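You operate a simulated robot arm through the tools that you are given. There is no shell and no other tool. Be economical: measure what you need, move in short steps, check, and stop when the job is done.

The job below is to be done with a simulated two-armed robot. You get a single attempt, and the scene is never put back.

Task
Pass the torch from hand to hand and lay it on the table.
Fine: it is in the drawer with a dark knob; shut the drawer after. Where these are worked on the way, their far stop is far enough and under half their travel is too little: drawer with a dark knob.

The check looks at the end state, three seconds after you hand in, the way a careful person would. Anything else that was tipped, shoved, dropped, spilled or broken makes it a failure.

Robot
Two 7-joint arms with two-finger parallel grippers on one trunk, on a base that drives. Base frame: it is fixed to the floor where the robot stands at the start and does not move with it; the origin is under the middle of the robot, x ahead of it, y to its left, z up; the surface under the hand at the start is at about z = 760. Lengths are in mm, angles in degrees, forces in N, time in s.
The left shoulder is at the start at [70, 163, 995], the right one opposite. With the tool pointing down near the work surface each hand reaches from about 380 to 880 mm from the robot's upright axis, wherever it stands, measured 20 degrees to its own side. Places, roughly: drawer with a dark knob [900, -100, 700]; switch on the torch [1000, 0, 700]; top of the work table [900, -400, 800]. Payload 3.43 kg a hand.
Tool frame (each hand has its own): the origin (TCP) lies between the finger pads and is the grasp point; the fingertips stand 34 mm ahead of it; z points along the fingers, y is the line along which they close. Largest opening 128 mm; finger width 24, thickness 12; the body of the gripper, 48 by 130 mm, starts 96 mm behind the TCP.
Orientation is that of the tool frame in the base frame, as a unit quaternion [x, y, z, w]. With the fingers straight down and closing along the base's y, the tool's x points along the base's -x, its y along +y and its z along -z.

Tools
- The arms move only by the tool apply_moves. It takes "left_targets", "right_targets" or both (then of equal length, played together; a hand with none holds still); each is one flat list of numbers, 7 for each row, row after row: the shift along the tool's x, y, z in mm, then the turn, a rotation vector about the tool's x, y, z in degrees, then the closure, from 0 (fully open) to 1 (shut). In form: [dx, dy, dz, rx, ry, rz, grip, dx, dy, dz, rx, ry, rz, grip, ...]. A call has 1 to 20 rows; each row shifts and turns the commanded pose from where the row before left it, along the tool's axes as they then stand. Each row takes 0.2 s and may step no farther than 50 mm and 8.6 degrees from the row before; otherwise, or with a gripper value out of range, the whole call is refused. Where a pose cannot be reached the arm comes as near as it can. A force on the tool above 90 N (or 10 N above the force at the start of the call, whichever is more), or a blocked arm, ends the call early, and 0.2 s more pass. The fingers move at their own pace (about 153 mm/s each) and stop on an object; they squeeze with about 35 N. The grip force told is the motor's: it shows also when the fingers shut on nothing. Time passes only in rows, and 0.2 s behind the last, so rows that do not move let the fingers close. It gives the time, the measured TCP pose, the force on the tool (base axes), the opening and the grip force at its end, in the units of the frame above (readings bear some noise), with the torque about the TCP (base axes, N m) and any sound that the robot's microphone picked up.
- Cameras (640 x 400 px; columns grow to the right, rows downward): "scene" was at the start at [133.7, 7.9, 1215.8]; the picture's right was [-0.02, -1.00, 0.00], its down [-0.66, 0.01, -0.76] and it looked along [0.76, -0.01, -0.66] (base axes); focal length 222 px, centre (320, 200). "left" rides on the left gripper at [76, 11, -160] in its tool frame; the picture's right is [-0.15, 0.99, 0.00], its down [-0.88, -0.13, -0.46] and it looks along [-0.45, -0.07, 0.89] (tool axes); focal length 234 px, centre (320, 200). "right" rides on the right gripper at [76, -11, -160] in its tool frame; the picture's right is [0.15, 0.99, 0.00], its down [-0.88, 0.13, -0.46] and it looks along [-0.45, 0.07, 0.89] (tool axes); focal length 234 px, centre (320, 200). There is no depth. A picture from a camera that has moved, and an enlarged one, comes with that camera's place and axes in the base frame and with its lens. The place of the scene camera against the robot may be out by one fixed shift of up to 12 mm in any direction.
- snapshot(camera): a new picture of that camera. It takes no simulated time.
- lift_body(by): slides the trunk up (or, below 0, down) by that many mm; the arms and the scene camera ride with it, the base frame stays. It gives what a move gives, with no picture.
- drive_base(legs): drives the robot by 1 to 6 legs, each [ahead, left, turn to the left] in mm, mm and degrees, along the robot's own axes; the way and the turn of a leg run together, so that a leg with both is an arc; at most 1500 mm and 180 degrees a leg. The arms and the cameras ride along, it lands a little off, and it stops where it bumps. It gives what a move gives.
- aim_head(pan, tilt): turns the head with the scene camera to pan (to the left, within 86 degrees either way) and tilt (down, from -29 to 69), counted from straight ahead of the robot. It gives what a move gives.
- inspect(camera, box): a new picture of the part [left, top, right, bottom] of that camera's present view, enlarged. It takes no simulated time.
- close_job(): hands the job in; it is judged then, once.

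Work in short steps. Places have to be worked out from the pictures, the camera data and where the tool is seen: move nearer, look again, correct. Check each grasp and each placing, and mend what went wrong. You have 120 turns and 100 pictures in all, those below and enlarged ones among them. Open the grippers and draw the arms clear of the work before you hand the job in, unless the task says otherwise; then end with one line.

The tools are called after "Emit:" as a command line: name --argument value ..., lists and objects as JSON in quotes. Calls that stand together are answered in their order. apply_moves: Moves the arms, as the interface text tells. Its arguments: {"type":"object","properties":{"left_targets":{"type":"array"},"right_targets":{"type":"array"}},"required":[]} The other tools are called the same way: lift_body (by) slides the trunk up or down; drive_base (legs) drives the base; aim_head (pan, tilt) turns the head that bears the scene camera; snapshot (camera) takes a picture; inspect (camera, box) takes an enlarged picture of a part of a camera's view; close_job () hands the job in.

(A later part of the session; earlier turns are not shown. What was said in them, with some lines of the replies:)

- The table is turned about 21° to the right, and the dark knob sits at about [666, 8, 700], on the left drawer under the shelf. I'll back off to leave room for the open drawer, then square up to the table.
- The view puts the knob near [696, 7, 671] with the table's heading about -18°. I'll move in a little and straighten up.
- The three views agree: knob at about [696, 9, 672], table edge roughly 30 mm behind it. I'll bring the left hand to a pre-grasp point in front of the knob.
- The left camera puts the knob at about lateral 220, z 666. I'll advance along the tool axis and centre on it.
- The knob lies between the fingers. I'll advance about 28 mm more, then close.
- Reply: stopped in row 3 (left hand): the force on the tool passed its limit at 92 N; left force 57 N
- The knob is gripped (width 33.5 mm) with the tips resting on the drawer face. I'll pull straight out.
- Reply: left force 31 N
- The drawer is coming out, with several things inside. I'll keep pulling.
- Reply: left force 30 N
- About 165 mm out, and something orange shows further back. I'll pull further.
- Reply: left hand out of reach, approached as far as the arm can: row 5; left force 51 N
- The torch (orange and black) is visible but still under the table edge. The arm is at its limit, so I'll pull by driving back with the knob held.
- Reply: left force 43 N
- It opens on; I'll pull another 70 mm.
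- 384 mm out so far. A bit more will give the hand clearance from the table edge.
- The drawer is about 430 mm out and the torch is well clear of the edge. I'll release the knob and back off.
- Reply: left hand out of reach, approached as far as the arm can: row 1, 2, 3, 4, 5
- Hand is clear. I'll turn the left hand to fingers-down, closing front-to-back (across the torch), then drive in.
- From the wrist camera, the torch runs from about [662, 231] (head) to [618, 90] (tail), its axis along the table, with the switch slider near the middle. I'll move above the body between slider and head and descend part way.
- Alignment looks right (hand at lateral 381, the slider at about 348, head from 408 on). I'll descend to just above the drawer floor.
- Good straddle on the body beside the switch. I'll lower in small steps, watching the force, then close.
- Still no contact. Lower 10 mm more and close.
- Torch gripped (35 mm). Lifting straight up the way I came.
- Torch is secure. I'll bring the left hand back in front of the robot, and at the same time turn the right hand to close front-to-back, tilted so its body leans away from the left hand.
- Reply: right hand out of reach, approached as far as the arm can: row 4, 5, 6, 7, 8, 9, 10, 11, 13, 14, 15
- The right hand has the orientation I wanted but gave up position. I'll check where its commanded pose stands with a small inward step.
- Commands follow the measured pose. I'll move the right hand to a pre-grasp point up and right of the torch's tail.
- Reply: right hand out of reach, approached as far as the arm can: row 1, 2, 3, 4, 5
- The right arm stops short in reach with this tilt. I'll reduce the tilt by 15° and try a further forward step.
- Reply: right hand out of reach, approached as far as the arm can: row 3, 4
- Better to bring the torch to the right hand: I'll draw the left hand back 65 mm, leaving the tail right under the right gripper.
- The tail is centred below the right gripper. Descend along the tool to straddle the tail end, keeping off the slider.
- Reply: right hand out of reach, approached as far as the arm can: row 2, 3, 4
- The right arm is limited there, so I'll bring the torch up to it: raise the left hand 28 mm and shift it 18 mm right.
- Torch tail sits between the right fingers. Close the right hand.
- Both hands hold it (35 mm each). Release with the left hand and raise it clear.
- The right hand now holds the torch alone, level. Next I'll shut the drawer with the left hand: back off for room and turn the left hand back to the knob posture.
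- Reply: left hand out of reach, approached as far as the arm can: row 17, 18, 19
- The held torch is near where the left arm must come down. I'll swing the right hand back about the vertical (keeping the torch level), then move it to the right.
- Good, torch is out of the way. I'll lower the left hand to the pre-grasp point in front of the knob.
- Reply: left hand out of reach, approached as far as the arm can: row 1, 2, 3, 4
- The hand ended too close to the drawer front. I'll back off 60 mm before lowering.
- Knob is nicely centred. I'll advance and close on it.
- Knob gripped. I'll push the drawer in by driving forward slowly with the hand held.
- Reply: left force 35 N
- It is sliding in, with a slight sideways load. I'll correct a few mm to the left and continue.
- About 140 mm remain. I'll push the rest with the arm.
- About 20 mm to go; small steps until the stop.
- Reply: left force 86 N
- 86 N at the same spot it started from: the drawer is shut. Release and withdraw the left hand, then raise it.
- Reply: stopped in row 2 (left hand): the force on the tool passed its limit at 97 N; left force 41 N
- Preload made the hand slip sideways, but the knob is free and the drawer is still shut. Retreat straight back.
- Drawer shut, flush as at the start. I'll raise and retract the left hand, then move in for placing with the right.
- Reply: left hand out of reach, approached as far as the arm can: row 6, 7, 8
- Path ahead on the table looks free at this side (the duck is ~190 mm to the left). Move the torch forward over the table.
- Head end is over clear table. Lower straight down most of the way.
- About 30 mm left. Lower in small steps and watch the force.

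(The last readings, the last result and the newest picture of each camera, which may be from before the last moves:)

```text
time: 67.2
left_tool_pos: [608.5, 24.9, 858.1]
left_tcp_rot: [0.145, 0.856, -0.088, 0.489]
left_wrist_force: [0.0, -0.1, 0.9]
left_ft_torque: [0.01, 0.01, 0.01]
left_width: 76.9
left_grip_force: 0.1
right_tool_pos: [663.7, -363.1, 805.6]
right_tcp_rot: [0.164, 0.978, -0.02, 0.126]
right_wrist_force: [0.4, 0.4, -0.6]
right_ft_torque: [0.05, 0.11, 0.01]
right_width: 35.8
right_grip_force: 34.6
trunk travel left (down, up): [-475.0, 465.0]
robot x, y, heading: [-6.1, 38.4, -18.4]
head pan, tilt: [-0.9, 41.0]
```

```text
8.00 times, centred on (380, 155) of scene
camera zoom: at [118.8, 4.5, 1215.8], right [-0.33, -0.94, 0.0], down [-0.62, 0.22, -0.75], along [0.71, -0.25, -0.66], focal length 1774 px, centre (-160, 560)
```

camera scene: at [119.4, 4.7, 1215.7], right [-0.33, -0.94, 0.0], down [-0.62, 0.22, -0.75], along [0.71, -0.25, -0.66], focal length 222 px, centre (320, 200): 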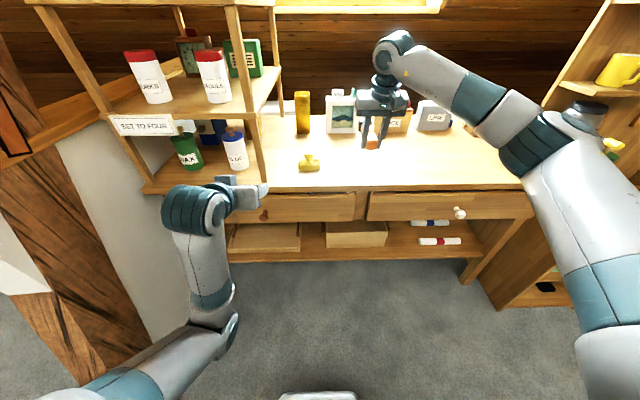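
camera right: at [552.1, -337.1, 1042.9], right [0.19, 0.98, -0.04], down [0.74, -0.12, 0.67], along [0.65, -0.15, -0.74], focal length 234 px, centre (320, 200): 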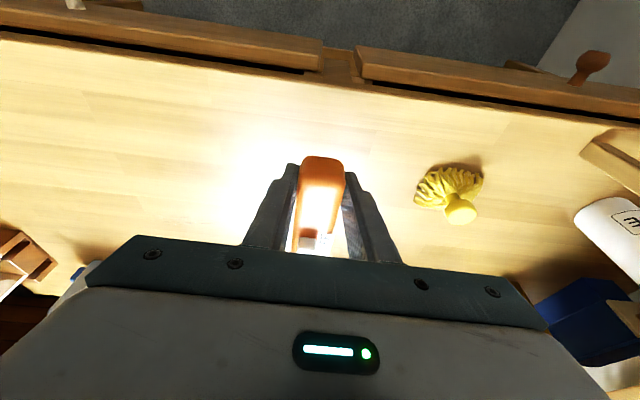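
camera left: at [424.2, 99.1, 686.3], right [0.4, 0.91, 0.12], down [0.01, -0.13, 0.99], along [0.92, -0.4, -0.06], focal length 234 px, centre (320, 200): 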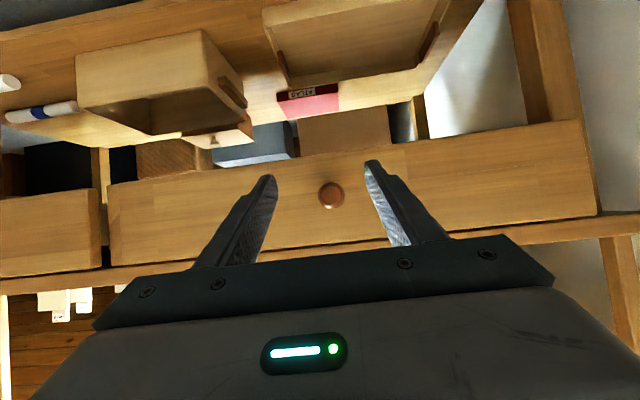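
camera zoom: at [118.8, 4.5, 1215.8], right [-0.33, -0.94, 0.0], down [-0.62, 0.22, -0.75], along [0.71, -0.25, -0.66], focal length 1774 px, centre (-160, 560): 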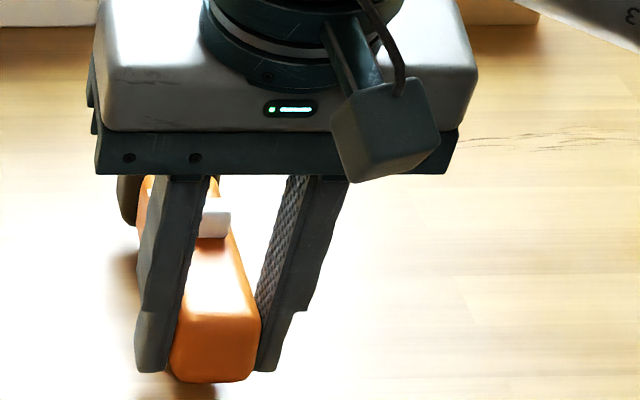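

Still no contact; shadow close below. Continue in small steps.

Emit:
apply_moves --right_targets '[1, 0, 3.9, 0, 0, 0, 1, 0.5, 0, 1.9, 0, 0, 0, 1]'

Emit:
apply_moves --right_targets '[0.8, 0, 2.9, 0, 0, 0, 1]'

Emit:
apply_moves --right_targets '[0.8, 0, 2.9, 0, 0, 0, 1]'

Emit:
inspect --camera "scene" --box '[340, 130, 420, 180]'

```text
time: 67.8
left_tool_pos: [608.7, 25.9, 856.9]
left_tcp_rot: [0.146, 0.855, -0.089, 0.489]
left_wrist_force: [-0.3, 0.5, -0.2]
left_ft_torque: [-0.01, -0.02, -0.02]
left_width: 76.7
left_grip_force: 0.1
right_tool_pos: [662.1, -362.2, 800.7]
right_tcp_rot: [0.164, 0.978, -0.021, 0.128]
right_wrist_force: [0.0, -0.2, -0.1]
right_ft_torque: [0.06, 0.09, -0.02]
right_width: 35.5
right_grip_force: 35.0
trunk travel left (down, up): [-475.0, 465.0]
robot x, y, heading: [-7.3, 38.8, -18.5]
head pan, tilt: [-0.9, 41.0]
```

```text
time: 68.2
left_tool_pos: [609.3, 25.6, 857.3]
left_tcp_rot: [0.146, 0.855, -0.089, 0.489]
left_wrist_force: [-0.4, -0.2, 0.6]
left_ft_torque: [-0.04, 0.0, -0.02]
left_width: 76.8
left_grip_force: 0.1
right_tool_pos: [662.6, -363.0, 797.4]
right_tcp_rot: [0.165, 0.978, -0.021, 0.128]
right_wrist_force: [-0.5, -0.4, -0.8]
right_ft_torque: [0.03, 0.13, 0.04]
right_width: 35.9
right_grip_force: 35.1
trunk travel left (down, up): [-475.0, 465.0]
robot x, y, heading: [-11.7, 39.4, -18.5]
head pan, tilt: [-0.9, 41.0]
```

```text
time: 68.6
left_tool_pos: [608.5, 26.3, 859.1]
left_tcp_rot: [0.144, 0.856, -0.088, 0.489]
left_wrist_force: [0.4, 0.4, -0.2]
left_ft_torque: [0.0, -0.02, -0.02]
left_width: 76.7
left_grip_force: 0.0
right_tool_pos: [663.4, -363.2, 796.5]
right_tcp_rot: [0.164, 0.978, -0.02, 0.13]
right_wrist_force: [-1.3, 1.1, 5.6]
right_ft_torque: [-0.04, 0.19, -0.05]
right_width: 35.3
right_grip_force: 34.7
trunk travel left (down, up): [-475.0, 465.0]
robot x, y, heading: [-10.8, 38.7, -18.4]
head pan, tilt: [-0.9, 41.0]
```

```text
8.00 times, centred on (380, 155) of scene
camera zoom: at [117.8, 5.2, 1216.1], right [-0.33, -0.94, 0.0], down [-0.62, 0.22, -0.76], along [0.71, -0.25, -0.66], focal length 1774 px, centre (-160, 560)
```

zoom: 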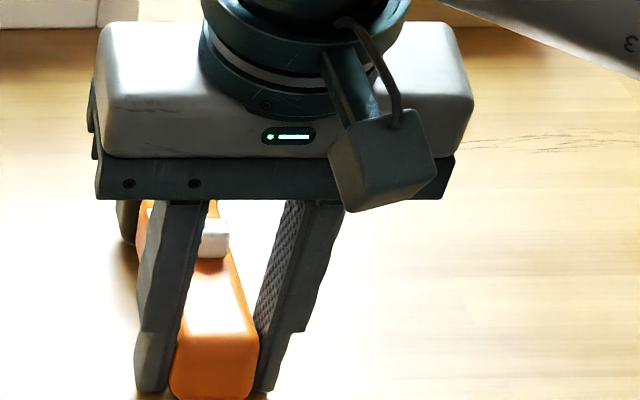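

Contact felt (about 6 N) at z 796. Release gently and check.

Emit:
apply_moves --right_targets '[0, 0, 0, 0, 0, 0, 0.68, 0, 0, 0, 0, 0, 0, 0.6, 0, 0, 0, 0, 0, 0, 0.5, 0, 0, 0, 0, 0, 0, 0.4]'

Emit:
inspect --camera "scene" --box '[320, 120, 440, 195]'

```text
time: 69.6
left_tool_pos: [608.8, 26.1, 858.2]
left_tcp_rot: [0.144, 0.855, -0.088, 0.49]
left_wrist_force: [0.0, 0.3, -0.8]
left_ft_torque: [-0.05, 0.01, 0.01]
left_width: 76.8
left_grip_force: 0.1
right_tool_pos: [663.1, -362.6, 796.9]
right_tcp_rot: [0.163, 0.978, -0.02, 0.129]
right_wrist_force: [2.1, 10.8, 11.6]
right_ft_torque: [-0.04, 0.06, -0.02]
right_width: 70.7
right_grip_force: 0.0
trunk travel left (down, up): [-475.0, 465.0]
robot x, y, heading: [-8.8, 39.2, -18.8]
head pan, tilt: [-0.9, 41.0]
```

```text
5.33 times, centred on (380, 158) of scene
camera zoom: at [117.6, 6.5, 1216.1], right [-0.33, -0.94, 0.0], down [-0.62, 0.22, -0.76], along [0.71, -0.25, -0.65], focal length 1183 px, centre (0, 427)
```

zoom: 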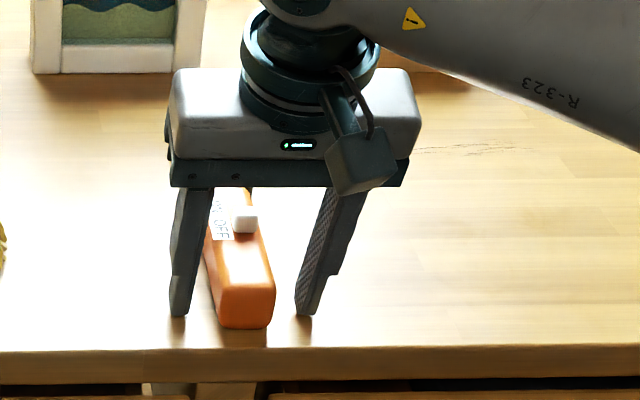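

The torch rests upright on the table between the open fingers. Withdraw straight back along the fingers and up.

Emit:
apply_moves --right_targets '[0, 0, -20, 0, 0, 0, 0.35, 0, 0, -35, 0, 0, 0, 0.35, 0, 0, -40, 0, 0, 0, 0.35, 0, 0, -40, 0, 0, 0, 0.35, 40, 0, -20, 0, 0, 0, 0.35, 45, 0, 0, 0, 0, 0, 0.35, 45, 0, 0, 0, 0, 0, 0.35]'

Emit:
drive_base --legs '[[-150, 0, 0]]'

Emit:
snapshot --camera "scene"

Emit:
inspect --camera "scene" --box '[160, 100, 480, 300]'

```text
time: 71.2
left_tool_pos: [607.9, 26.3, 858.3]
left_tcp_rot: [0.146, 0.855, -0.089, 0.489]
left_wrist_force: [0.1, 0.3, 0.5]
left_ft_torque: [0.04, -0.02, 0.02]
left_width: 76.8
left_grip_force: 0.1
right_tool_pos: [506.8, -310.5, 913.8]
right_tcp_rot: [0.164, 0.978, -0.021, 0.128]
right_wrist_force: [0.7, 0.4, -0.1]
right_ft_torque: [0.01, -0.02, 0.02]
right_width: 83.2
right_grip_force: 0.0
trunk travel left (down, up): [-475.0, 465.0]
robot x, y, heading: [-8.7, 39.9, -18.4]
head pan, tilt: [-0.9, 41.0]
```

```text
time: 72.6
left_tool_pos: [462.4, 72.5, 859.1]
left_tcp_rot: [0.145, 0.856, -0.088, 0.489]
left_wrist_force: [-0.1, -0.7, 0.4]
left_ft_torque: [-0.01, 0.0, 0.02]
left_width: 76.6
left_grip_force: 0.0
right_tool_pos: [361.1, -262.0, 914.0]
right_tcp_rot: [0.164, 0.978, -0.02, 0.129]
right_wrist_force: [-1.2, 0.5, 1.5]
right_ft_torque: [-0.01, -0.06, -0.01]
right_width: 83.3
right_grip_force: 0.1
trunk travel left (down, up): [-475.0, 465.0]
robot x, y, heading: [-150.7, 87.9, -18.5]
head pan, tilt: [-0.9, 41.0]
```

```text
35 pictures are left
camera scene: at [-28.5, 53.6, 1216.0], right [-0.33, -0.94, 0.0], down [-0.62, 0.22, -0.76], along [0.71, -0.25, -0.65], focal length 222 px, centre (320, 200)
```

scene: 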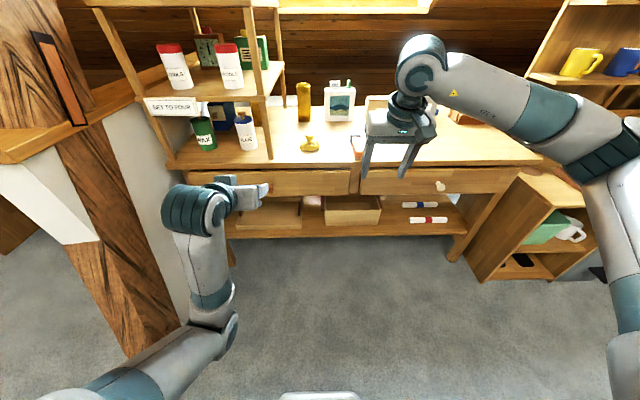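

```text
2.00 times, centred on (320, 200) of scene
camera zoom: at [-28.5, 53.6, 1216.0], right [-0.33, -0.94, 0.0], down [-0.62, 0.22, -0.76], along [0.71, -0.25, -0.65], focal length 444 px, centre (320, 200)
```

zoom: 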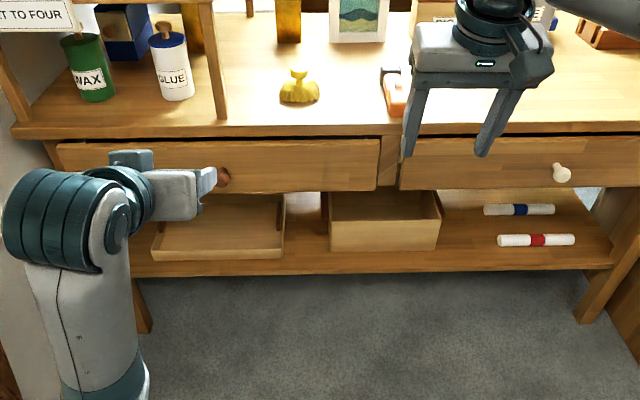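

Both drawers line up and the torch lies on the table. I'll open the grippers fully, move the right hand aside and take a last look.

Emit:
apply_moves --left_targets '[0, 0, 0, 0, 0, 0, 0, 0, 0, 0, 0, 0, 0, 0, 0, 0, 0, 0, 0, 0, 0]' --right_targets '[0, -40, 0, 0, 0, 0, 0, 0, -40, 0, 0, 0, 0, 0, 0, -40, 0, 0, 0, 0, 0]'

Emit:
inspect --camera "scene" --box '[240, 80, 480, 230]'

```text
time: 73.4
left_tool_pos: [461.9, 73.1, 858.5]
left_tcp_rot: [0.146, 0.855, -0.088, 0.489]
left_wrist_force: [-0.2, -0.9, -0.5]
left_ft_torque: [0.01, 0.02, 0.01]
left_width: 127.9
left_grip_force: 0.0
right_tool_pos: [320.1, -378.0, 912.6]
right_tcp_rot: [0.165, 0.978, -0.02, 0.128]
right_wrist_force: [0.5, 0.3, -0.4]
right_ft_torque: [0.01, -0.01, 0.0]
right_width: 128.1
right_grip_force: 0.0
trunk travel left (down, up): [-475.0, 465.0]
robot x, y, heading: [-153.8, 85.5, -18.6]
head pan, tilt: [-0.9, 41.0]
```

```text
2.67 times, centred on (360, 155) of scene
camera zoom: at [-28.1, 52.1, 1215.9], right [-0.33, -0.94, 0.0], down [-0.62, 0.22, -0.76], along [0.71, -0.25, -0.66], focal length 591 px, centre (213, 320)
```

zoom: 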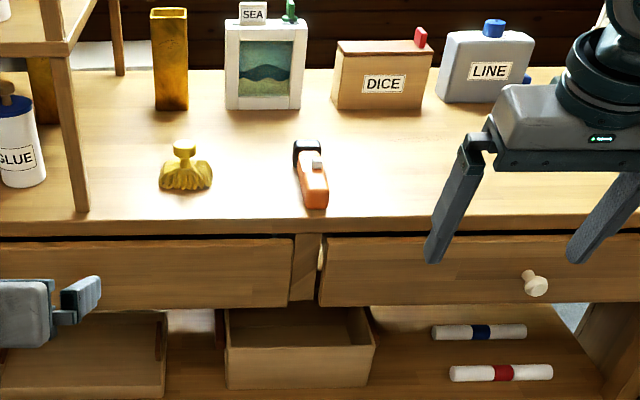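

The torch lies flat on the table, the drawer is shut, nothing else has moved, and both hands are open and clear. Handing in.

Emit:
close_job

```text
The job is handed in.
```

I took the torch from the dark-knob drawer, passed it from the left hand to the right, laid it on the table and shut the drawer; nothing else looked disturbed in the last picture.
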